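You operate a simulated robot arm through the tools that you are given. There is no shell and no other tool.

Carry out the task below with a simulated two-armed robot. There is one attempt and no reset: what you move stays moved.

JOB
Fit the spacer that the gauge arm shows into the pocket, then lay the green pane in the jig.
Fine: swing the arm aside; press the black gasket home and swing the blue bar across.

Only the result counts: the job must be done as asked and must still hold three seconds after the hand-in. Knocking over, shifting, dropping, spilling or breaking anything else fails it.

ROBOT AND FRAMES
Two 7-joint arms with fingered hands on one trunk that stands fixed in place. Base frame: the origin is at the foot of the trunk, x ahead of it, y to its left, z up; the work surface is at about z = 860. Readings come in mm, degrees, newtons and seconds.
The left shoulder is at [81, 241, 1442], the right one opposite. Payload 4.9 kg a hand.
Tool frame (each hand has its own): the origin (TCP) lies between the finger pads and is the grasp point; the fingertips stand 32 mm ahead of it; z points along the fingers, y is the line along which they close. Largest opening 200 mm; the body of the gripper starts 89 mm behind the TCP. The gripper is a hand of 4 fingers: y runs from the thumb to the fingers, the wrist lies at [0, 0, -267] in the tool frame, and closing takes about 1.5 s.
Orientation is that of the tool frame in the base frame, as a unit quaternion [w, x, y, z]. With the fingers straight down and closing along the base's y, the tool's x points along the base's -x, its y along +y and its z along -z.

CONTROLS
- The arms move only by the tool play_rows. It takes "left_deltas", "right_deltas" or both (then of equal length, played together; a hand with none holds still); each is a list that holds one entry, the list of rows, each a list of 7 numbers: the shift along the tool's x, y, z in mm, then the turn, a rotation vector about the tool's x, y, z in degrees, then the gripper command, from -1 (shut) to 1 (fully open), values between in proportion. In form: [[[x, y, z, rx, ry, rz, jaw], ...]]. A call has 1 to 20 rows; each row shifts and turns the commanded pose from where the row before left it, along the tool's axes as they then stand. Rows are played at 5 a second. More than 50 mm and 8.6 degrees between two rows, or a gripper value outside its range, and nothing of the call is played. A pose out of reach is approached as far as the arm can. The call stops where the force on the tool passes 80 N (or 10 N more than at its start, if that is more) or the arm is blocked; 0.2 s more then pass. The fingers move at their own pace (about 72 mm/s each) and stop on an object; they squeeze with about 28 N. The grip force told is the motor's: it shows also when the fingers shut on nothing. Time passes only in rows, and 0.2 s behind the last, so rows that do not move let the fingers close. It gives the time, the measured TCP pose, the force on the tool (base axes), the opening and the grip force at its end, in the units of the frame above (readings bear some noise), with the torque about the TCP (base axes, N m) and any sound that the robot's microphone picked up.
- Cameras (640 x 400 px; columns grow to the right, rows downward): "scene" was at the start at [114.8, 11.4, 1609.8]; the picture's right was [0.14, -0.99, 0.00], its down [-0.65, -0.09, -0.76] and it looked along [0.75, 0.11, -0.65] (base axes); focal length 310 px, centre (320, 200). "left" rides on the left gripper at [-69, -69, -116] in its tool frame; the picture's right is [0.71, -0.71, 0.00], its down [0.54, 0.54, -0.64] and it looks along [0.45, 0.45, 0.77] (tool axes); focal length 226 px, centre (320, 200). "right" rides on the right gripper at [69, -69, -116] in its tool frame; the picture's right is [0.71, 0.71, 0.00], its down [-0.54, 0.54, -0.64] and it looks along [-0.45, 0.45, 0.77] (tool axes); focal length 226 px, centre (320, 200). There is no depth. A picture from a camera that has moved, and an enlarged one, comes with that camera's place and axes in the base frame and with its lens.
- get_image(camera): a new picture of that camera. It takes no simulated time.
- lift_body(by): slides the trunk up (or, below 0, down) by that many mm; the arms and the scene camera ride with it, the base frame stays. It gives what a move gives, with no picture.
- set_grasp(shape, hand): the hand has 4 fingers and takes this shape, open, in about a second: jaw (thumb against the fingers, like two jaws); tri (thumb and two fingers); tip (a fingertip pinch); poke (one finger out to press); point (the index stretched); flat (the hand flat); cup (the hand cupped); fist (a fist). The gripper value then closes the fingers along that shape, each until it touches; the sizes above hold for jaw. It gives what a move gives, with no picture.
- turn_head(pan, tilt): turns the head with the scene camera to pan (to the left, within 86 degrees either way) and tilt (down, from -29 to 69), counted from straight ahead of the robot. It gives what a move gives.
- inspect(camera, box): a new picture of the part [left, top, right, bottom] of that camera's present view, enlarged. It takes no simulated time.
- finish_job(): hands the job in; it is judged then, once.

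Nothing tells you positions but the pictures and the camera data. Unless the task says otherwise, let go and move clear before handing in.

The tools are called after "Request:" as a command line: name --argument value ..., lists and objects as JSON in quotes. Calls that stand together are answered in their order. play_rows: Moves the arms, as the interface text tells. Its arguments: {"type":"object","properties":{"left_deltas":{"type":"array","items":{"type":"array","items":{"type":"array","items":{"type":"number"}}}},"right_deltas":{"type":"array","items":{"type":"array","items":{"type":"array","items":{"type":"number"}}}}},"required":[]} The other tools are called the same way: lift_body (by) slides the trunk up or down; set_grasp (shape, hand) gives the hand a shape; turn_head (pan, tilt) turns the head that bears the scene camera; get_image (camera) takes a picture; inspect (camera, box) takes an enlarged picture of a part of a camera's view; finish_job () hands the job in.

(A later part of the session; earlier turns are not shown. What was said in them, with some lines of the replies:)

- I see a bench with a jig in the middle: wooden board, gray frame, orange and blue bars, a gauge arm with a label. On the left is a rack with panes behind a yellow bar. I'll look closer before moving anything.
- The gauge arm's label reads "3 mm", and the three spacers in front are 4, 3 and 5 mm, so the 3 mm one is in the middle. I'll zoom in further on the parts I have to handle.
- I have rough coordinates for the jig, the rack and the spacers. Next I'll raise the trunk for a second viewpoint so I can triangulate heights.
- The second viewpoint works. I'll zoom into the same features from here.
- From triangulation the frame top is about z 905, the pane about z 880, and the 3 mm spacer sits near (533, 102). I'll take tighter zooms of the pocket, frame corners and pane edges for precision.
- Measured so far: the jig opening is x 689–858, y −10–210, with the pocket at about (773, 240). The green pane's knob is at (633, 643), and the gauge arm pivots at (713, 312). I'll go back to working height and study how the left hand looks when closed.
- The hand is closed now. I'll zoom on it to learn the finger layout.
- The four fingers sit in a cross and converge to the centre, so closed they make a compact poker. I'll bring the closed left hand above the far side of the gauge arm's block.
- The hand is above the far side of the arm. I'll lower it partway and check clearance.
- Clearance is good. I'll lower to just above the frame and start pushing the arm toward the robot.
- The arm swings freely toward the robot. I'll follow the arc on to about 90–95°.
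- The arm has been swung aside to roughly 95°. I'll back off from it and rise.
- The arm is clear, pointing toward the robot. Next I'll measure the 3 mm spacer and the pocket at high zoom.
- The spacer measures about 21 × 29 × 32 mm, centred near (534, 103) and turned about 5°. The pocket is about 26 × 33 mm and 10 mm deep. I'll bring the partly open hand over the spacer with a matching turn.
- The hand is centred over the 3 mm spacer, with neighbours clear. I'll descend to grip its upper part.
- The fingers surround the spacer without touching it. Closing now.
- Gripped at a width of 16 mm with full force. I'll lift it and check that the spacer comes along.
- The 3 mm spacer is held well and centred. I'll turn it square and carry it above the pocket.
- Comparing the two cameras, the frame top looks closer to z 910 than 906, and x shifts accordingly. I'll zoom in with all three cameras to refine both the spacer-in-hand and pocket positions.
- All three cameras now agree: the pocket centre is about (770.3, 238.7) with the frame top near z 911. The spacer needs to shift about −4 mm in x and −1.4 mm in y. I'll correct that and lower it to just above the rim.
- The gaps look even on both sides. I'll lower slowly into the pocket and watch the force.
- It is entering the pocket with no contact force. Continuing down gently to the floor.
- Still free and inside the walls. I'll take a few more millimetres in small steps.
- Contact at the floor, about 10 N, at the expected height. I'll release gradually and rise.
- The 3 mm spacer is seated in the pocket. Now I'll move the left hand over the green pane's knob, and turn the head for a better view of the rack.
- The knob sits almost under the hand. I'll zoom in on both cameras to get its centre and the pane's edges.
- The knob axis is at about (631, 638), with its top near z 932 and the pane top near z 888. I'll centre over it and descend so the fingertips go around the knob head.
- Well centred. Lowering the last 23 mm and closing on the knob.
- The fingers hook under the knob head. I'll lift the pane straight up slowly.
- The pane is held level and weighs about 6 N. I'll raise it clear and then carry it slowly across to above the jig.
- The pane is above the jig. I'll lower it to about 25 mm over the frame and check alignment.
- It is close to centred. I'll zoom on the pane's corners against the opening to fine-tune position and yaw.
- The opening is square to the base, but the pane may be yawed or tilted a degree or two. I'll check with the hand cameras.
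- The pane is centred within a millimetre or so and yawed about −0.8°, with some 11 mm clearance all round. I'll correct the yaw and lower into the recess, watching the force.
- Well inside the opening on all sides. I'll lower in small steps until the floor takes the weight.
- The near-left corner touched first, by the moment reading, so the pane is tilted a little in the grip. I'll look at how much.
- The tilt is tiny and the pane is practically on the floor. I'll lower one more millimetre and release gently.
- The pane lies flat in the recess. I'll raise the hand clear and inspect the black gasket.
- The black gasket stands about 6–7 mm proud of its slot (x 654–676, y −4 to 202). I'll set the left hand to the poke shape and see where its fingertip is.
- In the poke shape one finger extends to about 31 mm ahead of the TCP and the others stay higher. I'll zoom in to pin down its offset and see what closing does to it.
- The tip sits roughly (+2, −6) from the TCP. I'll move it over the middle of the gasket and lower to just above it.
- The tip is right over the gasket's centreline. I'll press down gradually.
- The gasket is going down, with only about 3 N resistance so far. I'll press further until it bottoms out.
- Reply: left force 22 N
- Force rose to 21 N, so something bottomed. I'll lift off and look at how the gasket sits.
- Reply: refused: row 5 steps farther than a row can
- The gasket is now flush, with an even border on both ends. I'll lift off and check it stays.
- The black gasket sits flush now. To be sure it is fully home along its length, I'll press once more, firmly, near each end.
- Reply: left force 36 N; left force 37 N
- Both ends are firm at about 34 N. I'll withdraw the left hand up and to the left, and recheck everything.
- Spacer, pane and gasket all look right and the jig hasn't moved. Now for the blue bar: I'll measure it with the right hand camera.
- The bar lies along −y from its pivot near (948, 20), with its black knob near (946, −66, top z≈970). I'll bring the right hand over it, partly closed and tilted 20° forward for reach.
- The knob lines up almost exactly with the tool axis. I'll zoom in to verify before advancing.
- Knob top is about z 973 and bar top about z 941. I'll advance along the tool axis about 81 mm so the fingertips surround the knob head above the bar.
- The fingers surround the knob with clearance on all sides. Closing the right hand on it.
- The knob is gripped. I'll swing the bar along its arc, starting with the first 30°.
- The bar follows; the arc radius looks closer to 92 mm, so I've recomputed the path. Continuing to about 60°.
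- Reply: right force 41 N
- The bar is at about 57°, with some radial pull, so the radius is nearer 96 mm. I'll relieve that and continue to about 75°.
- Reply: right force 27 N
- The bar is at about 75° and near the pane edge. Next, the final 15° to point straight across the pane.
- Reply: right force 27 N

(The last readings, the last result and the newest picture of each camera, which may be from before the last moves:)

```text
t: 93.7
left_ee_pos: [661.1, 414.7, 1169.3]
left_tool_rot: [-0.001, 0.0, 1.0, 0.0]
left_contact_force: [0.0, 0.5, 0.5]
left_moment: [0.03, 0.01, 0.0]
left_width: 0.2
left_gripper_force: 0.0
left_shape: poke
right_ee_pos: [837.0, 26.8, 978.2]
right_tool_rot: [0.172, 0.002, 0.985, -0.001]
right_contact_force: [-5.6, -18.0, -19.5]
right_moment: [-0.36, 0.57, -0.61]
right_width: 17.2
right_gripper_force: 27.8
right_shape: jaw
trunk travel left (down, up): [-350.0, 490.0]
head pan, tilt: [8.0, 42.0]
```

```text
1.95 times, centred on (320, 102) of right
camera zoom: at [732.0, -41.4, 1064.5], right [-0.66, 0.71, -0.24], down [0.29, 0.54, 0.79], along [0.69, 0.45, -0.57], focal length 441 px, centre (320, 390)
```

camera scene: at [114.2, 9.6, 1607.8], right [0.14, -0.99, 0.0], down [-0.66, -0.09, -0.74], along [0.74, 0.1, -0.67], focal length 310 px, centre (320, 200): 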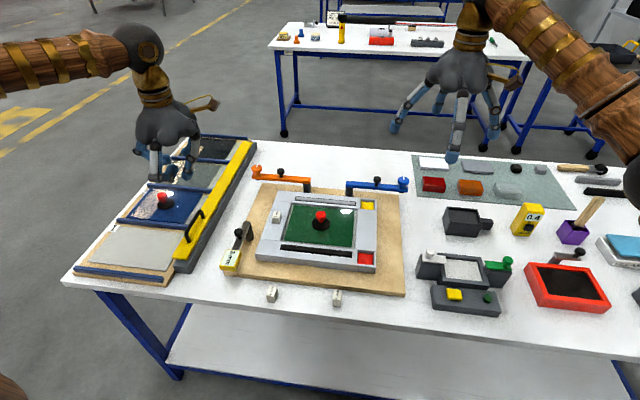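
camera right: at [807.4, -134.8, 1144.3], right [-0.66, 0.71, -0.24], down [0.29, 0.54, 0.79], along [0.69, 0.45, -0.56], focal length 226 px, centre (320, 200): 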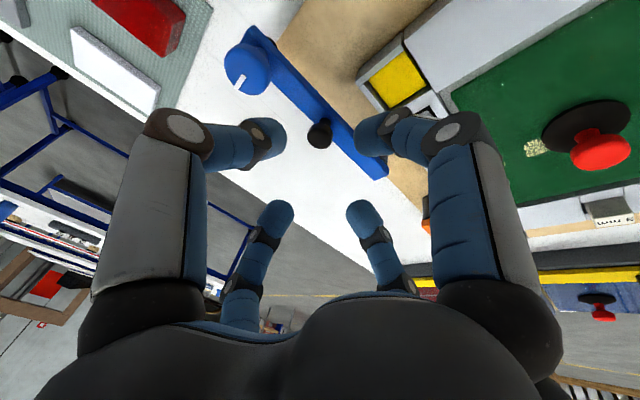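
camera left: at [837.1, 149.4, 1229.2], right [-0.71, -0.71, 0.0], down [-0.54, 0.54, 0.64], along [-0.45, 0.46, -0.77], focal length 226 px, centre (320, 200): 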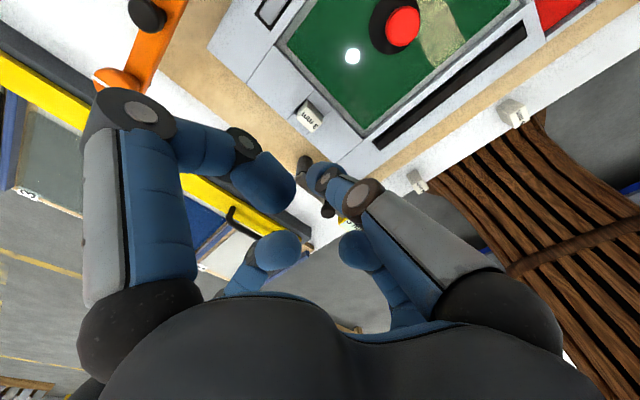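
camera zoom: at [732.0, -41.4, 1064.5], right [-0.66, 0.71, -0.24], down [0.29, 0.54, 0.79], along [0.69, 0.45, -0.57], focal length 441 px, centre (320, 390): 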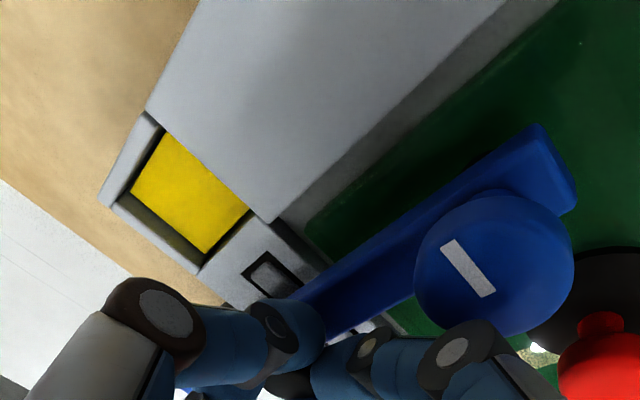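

The bar points straight across, with its disc over the pane at about (768, 20). I'll ease the push, open slightly, and retreat vertically so the fingers clear the knob and bar.

Request:
play_rows --right_deltas '[[[0, -2, 0, 0, 0, 0, -1], [0, 0, 0, 0, 0, 0, -0.8], [0, 0, 0, 0, 0, 0, -0.72], [0, 0, 0, 0, 0, 0, -0.66], [0, 0, 0, 0, 0, 0, -0.66], [-1.03, 0, -2.82, 0, 0, 0, -0.6], [-1.03, 0, -2.82, 0, 0, 0, -0.56], [-1.37, 0, -3.76, 0, 0, 0, -0.52], [0, 0, 0, 0, 0, 0, -0.52]]]'

Request:
inspect --camera "right" --box '[160, 0, 480, 205]'

Request:
inspect --camera "scene" --box '[290, 150, 390, 230]'

```text
t: 95.7
left_ee_pos: [660.6, 417.6, 1169.9]
left_tool_rot: [0.001, 0.0, 1.0, 0.0]
left_contact_force: [-0.4, 0.0, -0.3]
left_moment: [0.0, -0.03, -0.02]
left_width: 0.1
left_gripper_force: 0.1
left_shape: poke
right_ee_pos: [834.2, 27.4, 988.8]
right_tool_rot: [0.173, -0.001, 0.985, 0.001]
right_contact_force: [12.2, -0.2, 12.8]
right_moment: [-0.03, 0.38, 0.03]
right_width: 45.6
right_gripper_force: 0.0
right_shape: jaw
trunk travel left (down, up): [-350.0, 490.0]
head pan, tilt: [8.0, 42.0]
```

```text
1.95 times, centred on (320, 102) of right
camera zoom: at [730.4, -41.2, 1074.4], right [-0.67, 0.71, -0.24], down [0.29, 0.54, 0.79], along [0.69, 0.45, -0.57], focal length 441 px, centre (320, 390)
```

zoom: 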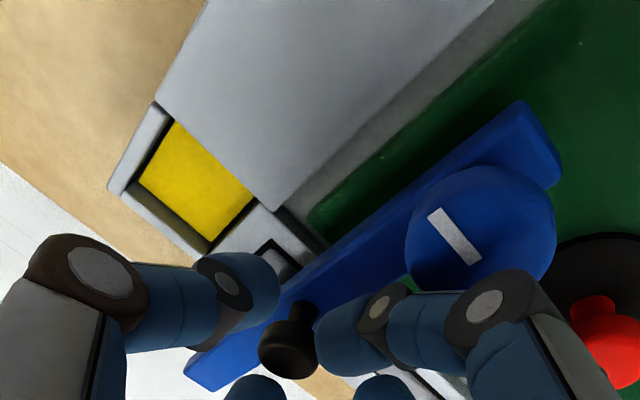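

```text
5.00 times, centred on (340, 190) of scene
camera zoom: at [113.7, 10.8, 1607.8], right [0.14, -0.99, 0.0], down [-0.66, -0.09, -0.74], along [0.74, 0.1, -0.67], focal length 1553 px, centre (220, 250)
```

zoom: 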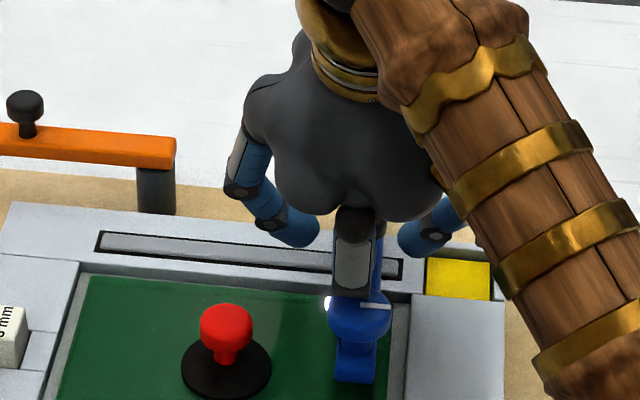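

A finger knuckle is lightly touching the bar's disc, and only radially, so it can't turn the bar. I'll lift straight up with the opening unchanged.

Request:
play_rows --right_deltas '[[[-1.37, 0, -3.76, 0, 0, 0, -0.54], [-2.05, 0, -5.64, 0, 0, 0, -0.54], [-2.74, 0, -7.52, 0, 0, 0, -0.54], [-3.42, 0, -9.4, 0, 0, 0, -0.54], [-5.13, 0, -14.1, 0, 0, 0, -0.54], [-6.84, 0, -18.8, 0, 0, 0, -0.54], [-8.55, 0, -23.5, 0, 0, 0, -0.54], [0, 0, 0, 0, 0, 0, -0.54]]]'

Request:
inspect --camera "right" --box '[160, 0, 480, 205]'

Request:
inspect --camera "scene" --box '[280, 150, 390, 240]'

```text
t: 97.5
left_ee_pos: [660.2, 416.7, 1169.4]
left_tool_rot: [0.001, 0.0, 1.0, 0.0]
left_contact_force: [0.0, 0.7, 0.1]
left_moment: [0.01, -0.03, 0.03]
left_width: 0.0
left_gripper_force: 0.1
left_shape: poke
right_ee_pos: [835.0, 27.1, 1077.8]
right_tool_rot: [0.174, 0.0, 0.985, 0.001]
right_contact_force: [-0.4, -0.1, 0.1]
right_moment: [-0.03, 0.04, 0.03]
right_width: 46.2
right_gripper_force: 0.0
right_shape: jaw
trunk travel left (down, up): [-350.0, 490.0]
head pan, tilt: [8.0, 42.0]
```

```text
1.95 times, centred on (320, 102) of right
camera zoom: at [730.6, -41.3, 1163.1], right [-0.66, 0.71, -0.24], down [0.29, 0.54, 0.79], along [0.69, 0.45, -0.56], focal length 441 px, centre (320, 390)
```

zoom: 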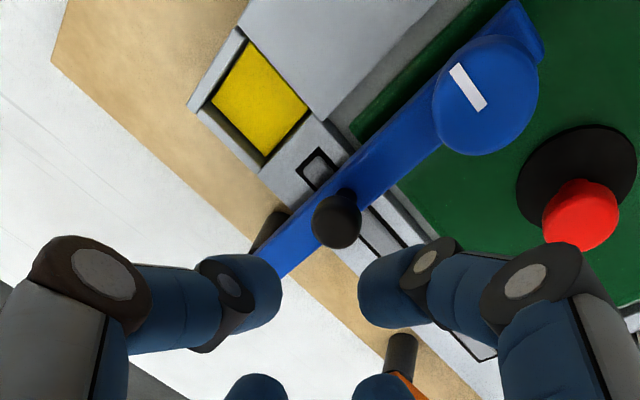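

```text
4.44 times, centred on (335, 195) of scene
camera zoom: at [114.1, 10.9, 1607.8], right [0.14, -0.99, 0.0], down [-0.66, -0.09, -0.74], along [0.74, 0.1, -0.67], focal length 1380 px, centre (253, 222)
```

zoom: 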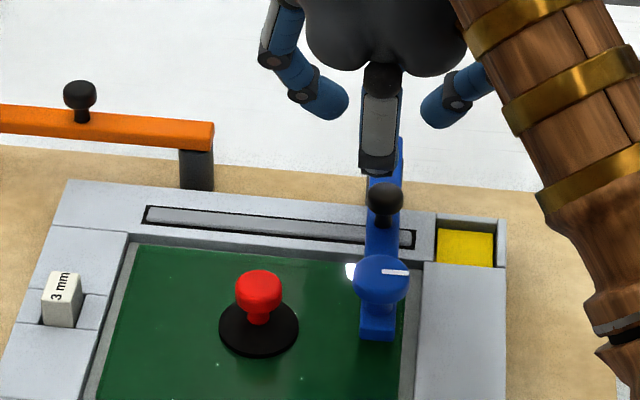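

The hand is free and the bar lies across the pane. I'll withdraw the right hand up and to the right, then check the whole scene.

Request:
play_rows --right_deltas '[[[-10.3, 0, -28.2, 0, 0, 0, -0.54], [-10.3, 0, -28.2, 0, 0, 0, -0.4], [-5.1, -35, -14.1, 0, 0, 0, -0.2], [-5.1, -40, -14.1, 0, 0, 0, 0], [-5.1, -40, -14.1, 0, 0, 0, 0], [-5.1, -40, -14.1, 0, 0, 0, 0], [-5.1, -40, -14.1, 0, 0, 0, 0], [-5.1, -40, -14.1, 0, 0, 0, 0], [0, -20, 0, 0, 6.67, 0, 0], [0, 0, 0, 0, 6.67, 0, 0], [0, 0, 0, 0, 6.66, 0, 0], [0, 0, 0, 0, 0, 0, 0]]]'

Request:
get_image --camera "scene"

Request:
inspect --camera "scene" --box '[220, 150, 420, 310]'

Request:
inspect --camera "scene" --box '[320, 170, 400, 235]'

Request:
get_image --camera "right"

```text
t: 100.1
left_ee_pos: [661.0, 417.3, 1170.9]
left_tool_rot: [0.0, -0.001, 1.0, 0.0]
left_contact_force: [1.4, -0.7, -0.3]
left_moment: [0.03, -0.01, -0.01]
left_width: 0.2
left_gripper_force: 0.0
left_shape: poke
right_ee_pos: [834.6, -229.5, 1229.6]
right_tool_rot: [-0.001, 0.0, 1.0, 0.0]
right_contact_force: [0.3, 0.3, 1.0]
right_moment: [0.03, -0.02, 0.0]
right_width: 99.8
right_gripper_force: 0.0
right_shape: jaw
trunk travel left (down, up): [-350.0, 490.0]
head pan, tilt: [8.0, 42.0]
```

```text
taken
camera scene: at [113.9, 10.1, 1607.9], right [0.14, -0.99, 0.0], down [-0.66, -0.09, -0.74], along [0.74, 0.1, -0.67], focal length 310 px, centre (320, 200)
```

scene: 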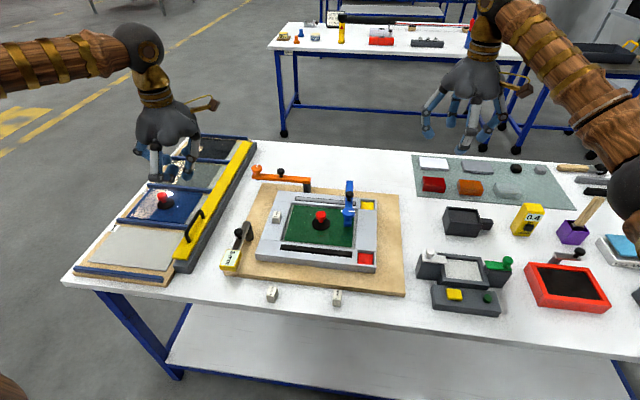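

```text
2.50 times, centred on (320, 230) of scene
camera zoom: at [113.9, 10.1, 1607.9], right [0.14, -0.99, 0.0], down [-0.66, -0.09, -0.74], along [0.74, 0.1, -0.67], focal length 776 px, centre (320, 125)
```

zoom: 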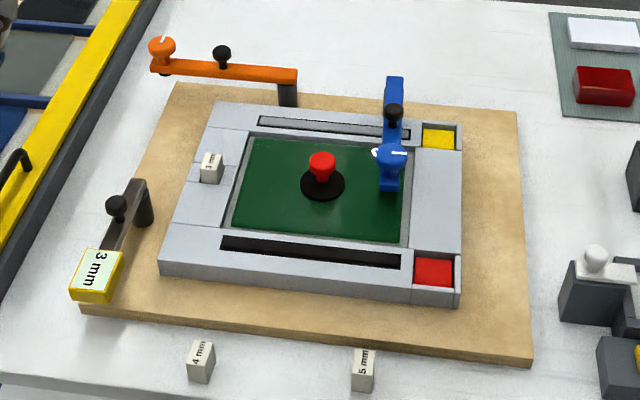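

```text
6.15 times, centred on (360, 202) of scene
camera zoom: at [113.9, 10.1, 1607.9], right [0.14, -0.99, 0.0], down [-0.66, -0.09, -0.74], along [0.74, 0.1, -0.67], focal length 1911 px, centre (74, 185)
```

zoom: 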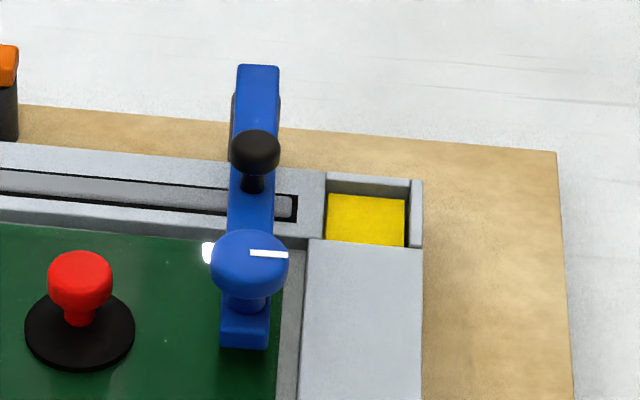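

```text
taken
camera right: at [766.1, -296.6, 1345.1], right [-0.71, 0.71, 0.0], down [0.54, 0.54, 0.64], along [0.45, 0.45, -0.77], focal length 226 px, centre (320, 200)
```

right: 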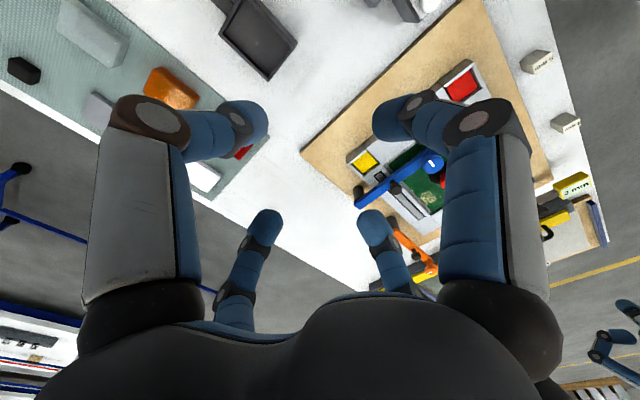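

Everything appears in place: gauge arm aside, 3 mm spacer in the pocket, pane in the recess, gasket flush, blue bar across at about 88°. I'll do a last close check of the pane, gasket and spacer.

Request:
inspect --camera "scene" --box '[275, 235, 323, 265]'

Request:
inspect --camera "scene" --box '[325, 240, 373, 270]'

Request:
inspect --camera "scene" --box '[262, 195, 302, 230]'

Request:
inspect --camera "scene" --box '[328, 190, 376, 220]'

Request:
inspect --camera "left" --box '[250, 0, 450, 150]'

```text
13.33 times, centred on (299, 250) of scene
camera zoom: at [113.9, 10.1, 1607.9], right [0.14, -0.99, 0.0], down [-0.66, -0.09, -0.74], along [0.74, 0.1, -0.67], focal length 4140 px, centre (600, -467)
```

zoom: 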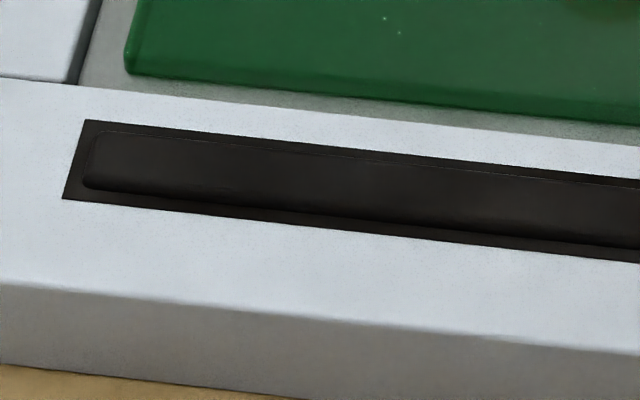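

```text
13.33 times, centred on (349, 255) of scene
camera zoom: at [113.9, 10.1, 1607.9], right [0.14, -0.99, 0.0], down [-0.66, -0.09, -0.74], along [0.74, 0.1, -0.67], focal length 4140 px, centre (-67, -533)
```

zoom: 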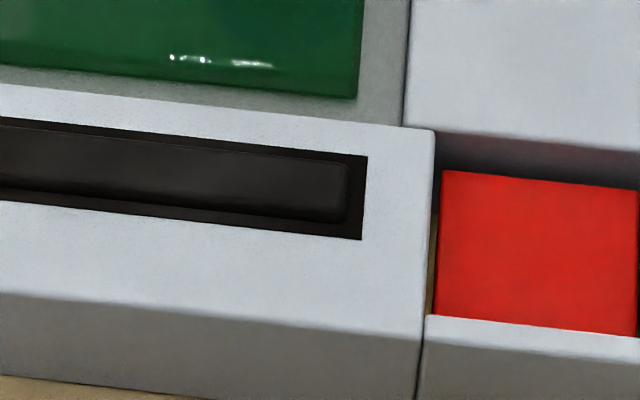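

```text
11.43 times, centred on (282, 212) of scene
camera zoom: at [113.9, 10.1, 1607.9], right [0.14, -0.99, 0.0], down [-0.66, -0.09, -0.74], along [0.74, 0.1, -0.67], focal length 3549 px, centre (754, 57)
```

zoom: 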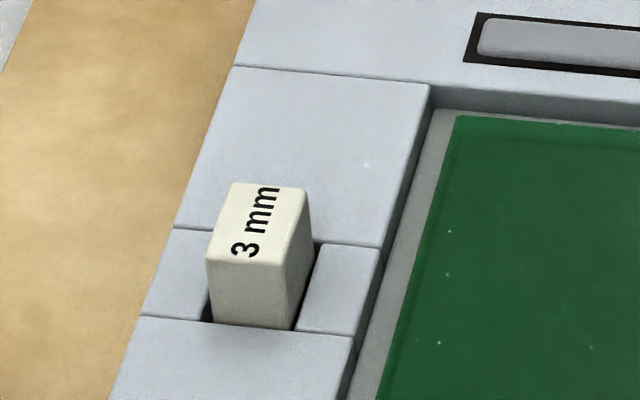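

```text
13.33 times, centred on (352, 205) of scene
camera zoom: at [113.9, 10.1, 1607.9], right [0.14, -0.99, 0.0], down [-0.66, -0.09, -0.74], along [0.74, 0.1, -0.67], focal length 4140 px, centre (-107, 133)
```

zoom: 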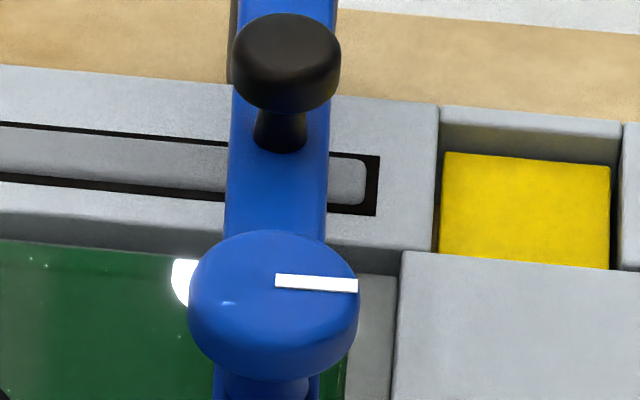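

```text
2.67 times, centred on (350, 75) of left
camera zoom: at [728.1, 347.7, 1284.7], right [-0.71, -0.71, 0.0], down [-0.54, 0.54, 0.64], along [-0.45, 0.46, -0.77], focal length 603 px, centre (240, 533)
```

zoom: 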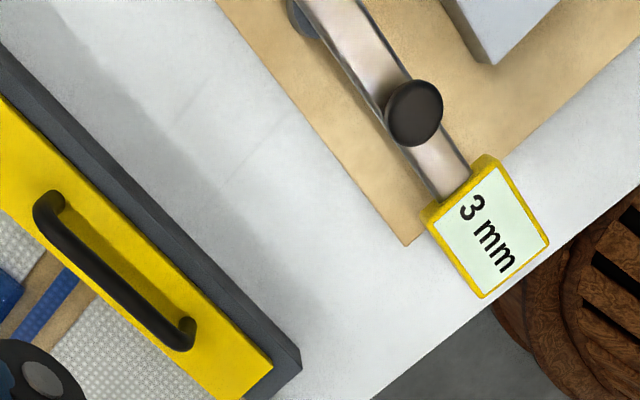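

The checks confirm it:
- **Spacer:** the 3 mm spacer is seated upright in the pocket.
- **Pane:** the green pane lies flat in the recess.
- **Gasket:** the black gasket is flush along its length.
- **Arm and bar:** the gauge arm is swung aside and the blue bar lies across the pane.

Both hands are clear, so I'm handing in.

Request:
finish_job

```text
The job is handed in.
```

The job is handed in. From the last camera views, every step was done as asked:

- **Gauge arm:** it read "3 mm". I swung it aside by about 95°, so it now points toward the robot and clear of the jig.
- **Spacer:** the 3 mm spacer stands upright in the pocket, resting on its floor.
- **Green pane:** it lies flat in the jig recess, roughly centred with about 11 mm to spare on each side.
- **Black gasket:** it stood about 6–7 mm proud and is now flush. I pressed it at the middle and near both ends.
- **Blue bar:** it lies across the pane at about 88°, 2° short of square.

I saw nothing else shifted or knocked over. Both hands have let go and are clear of the work.
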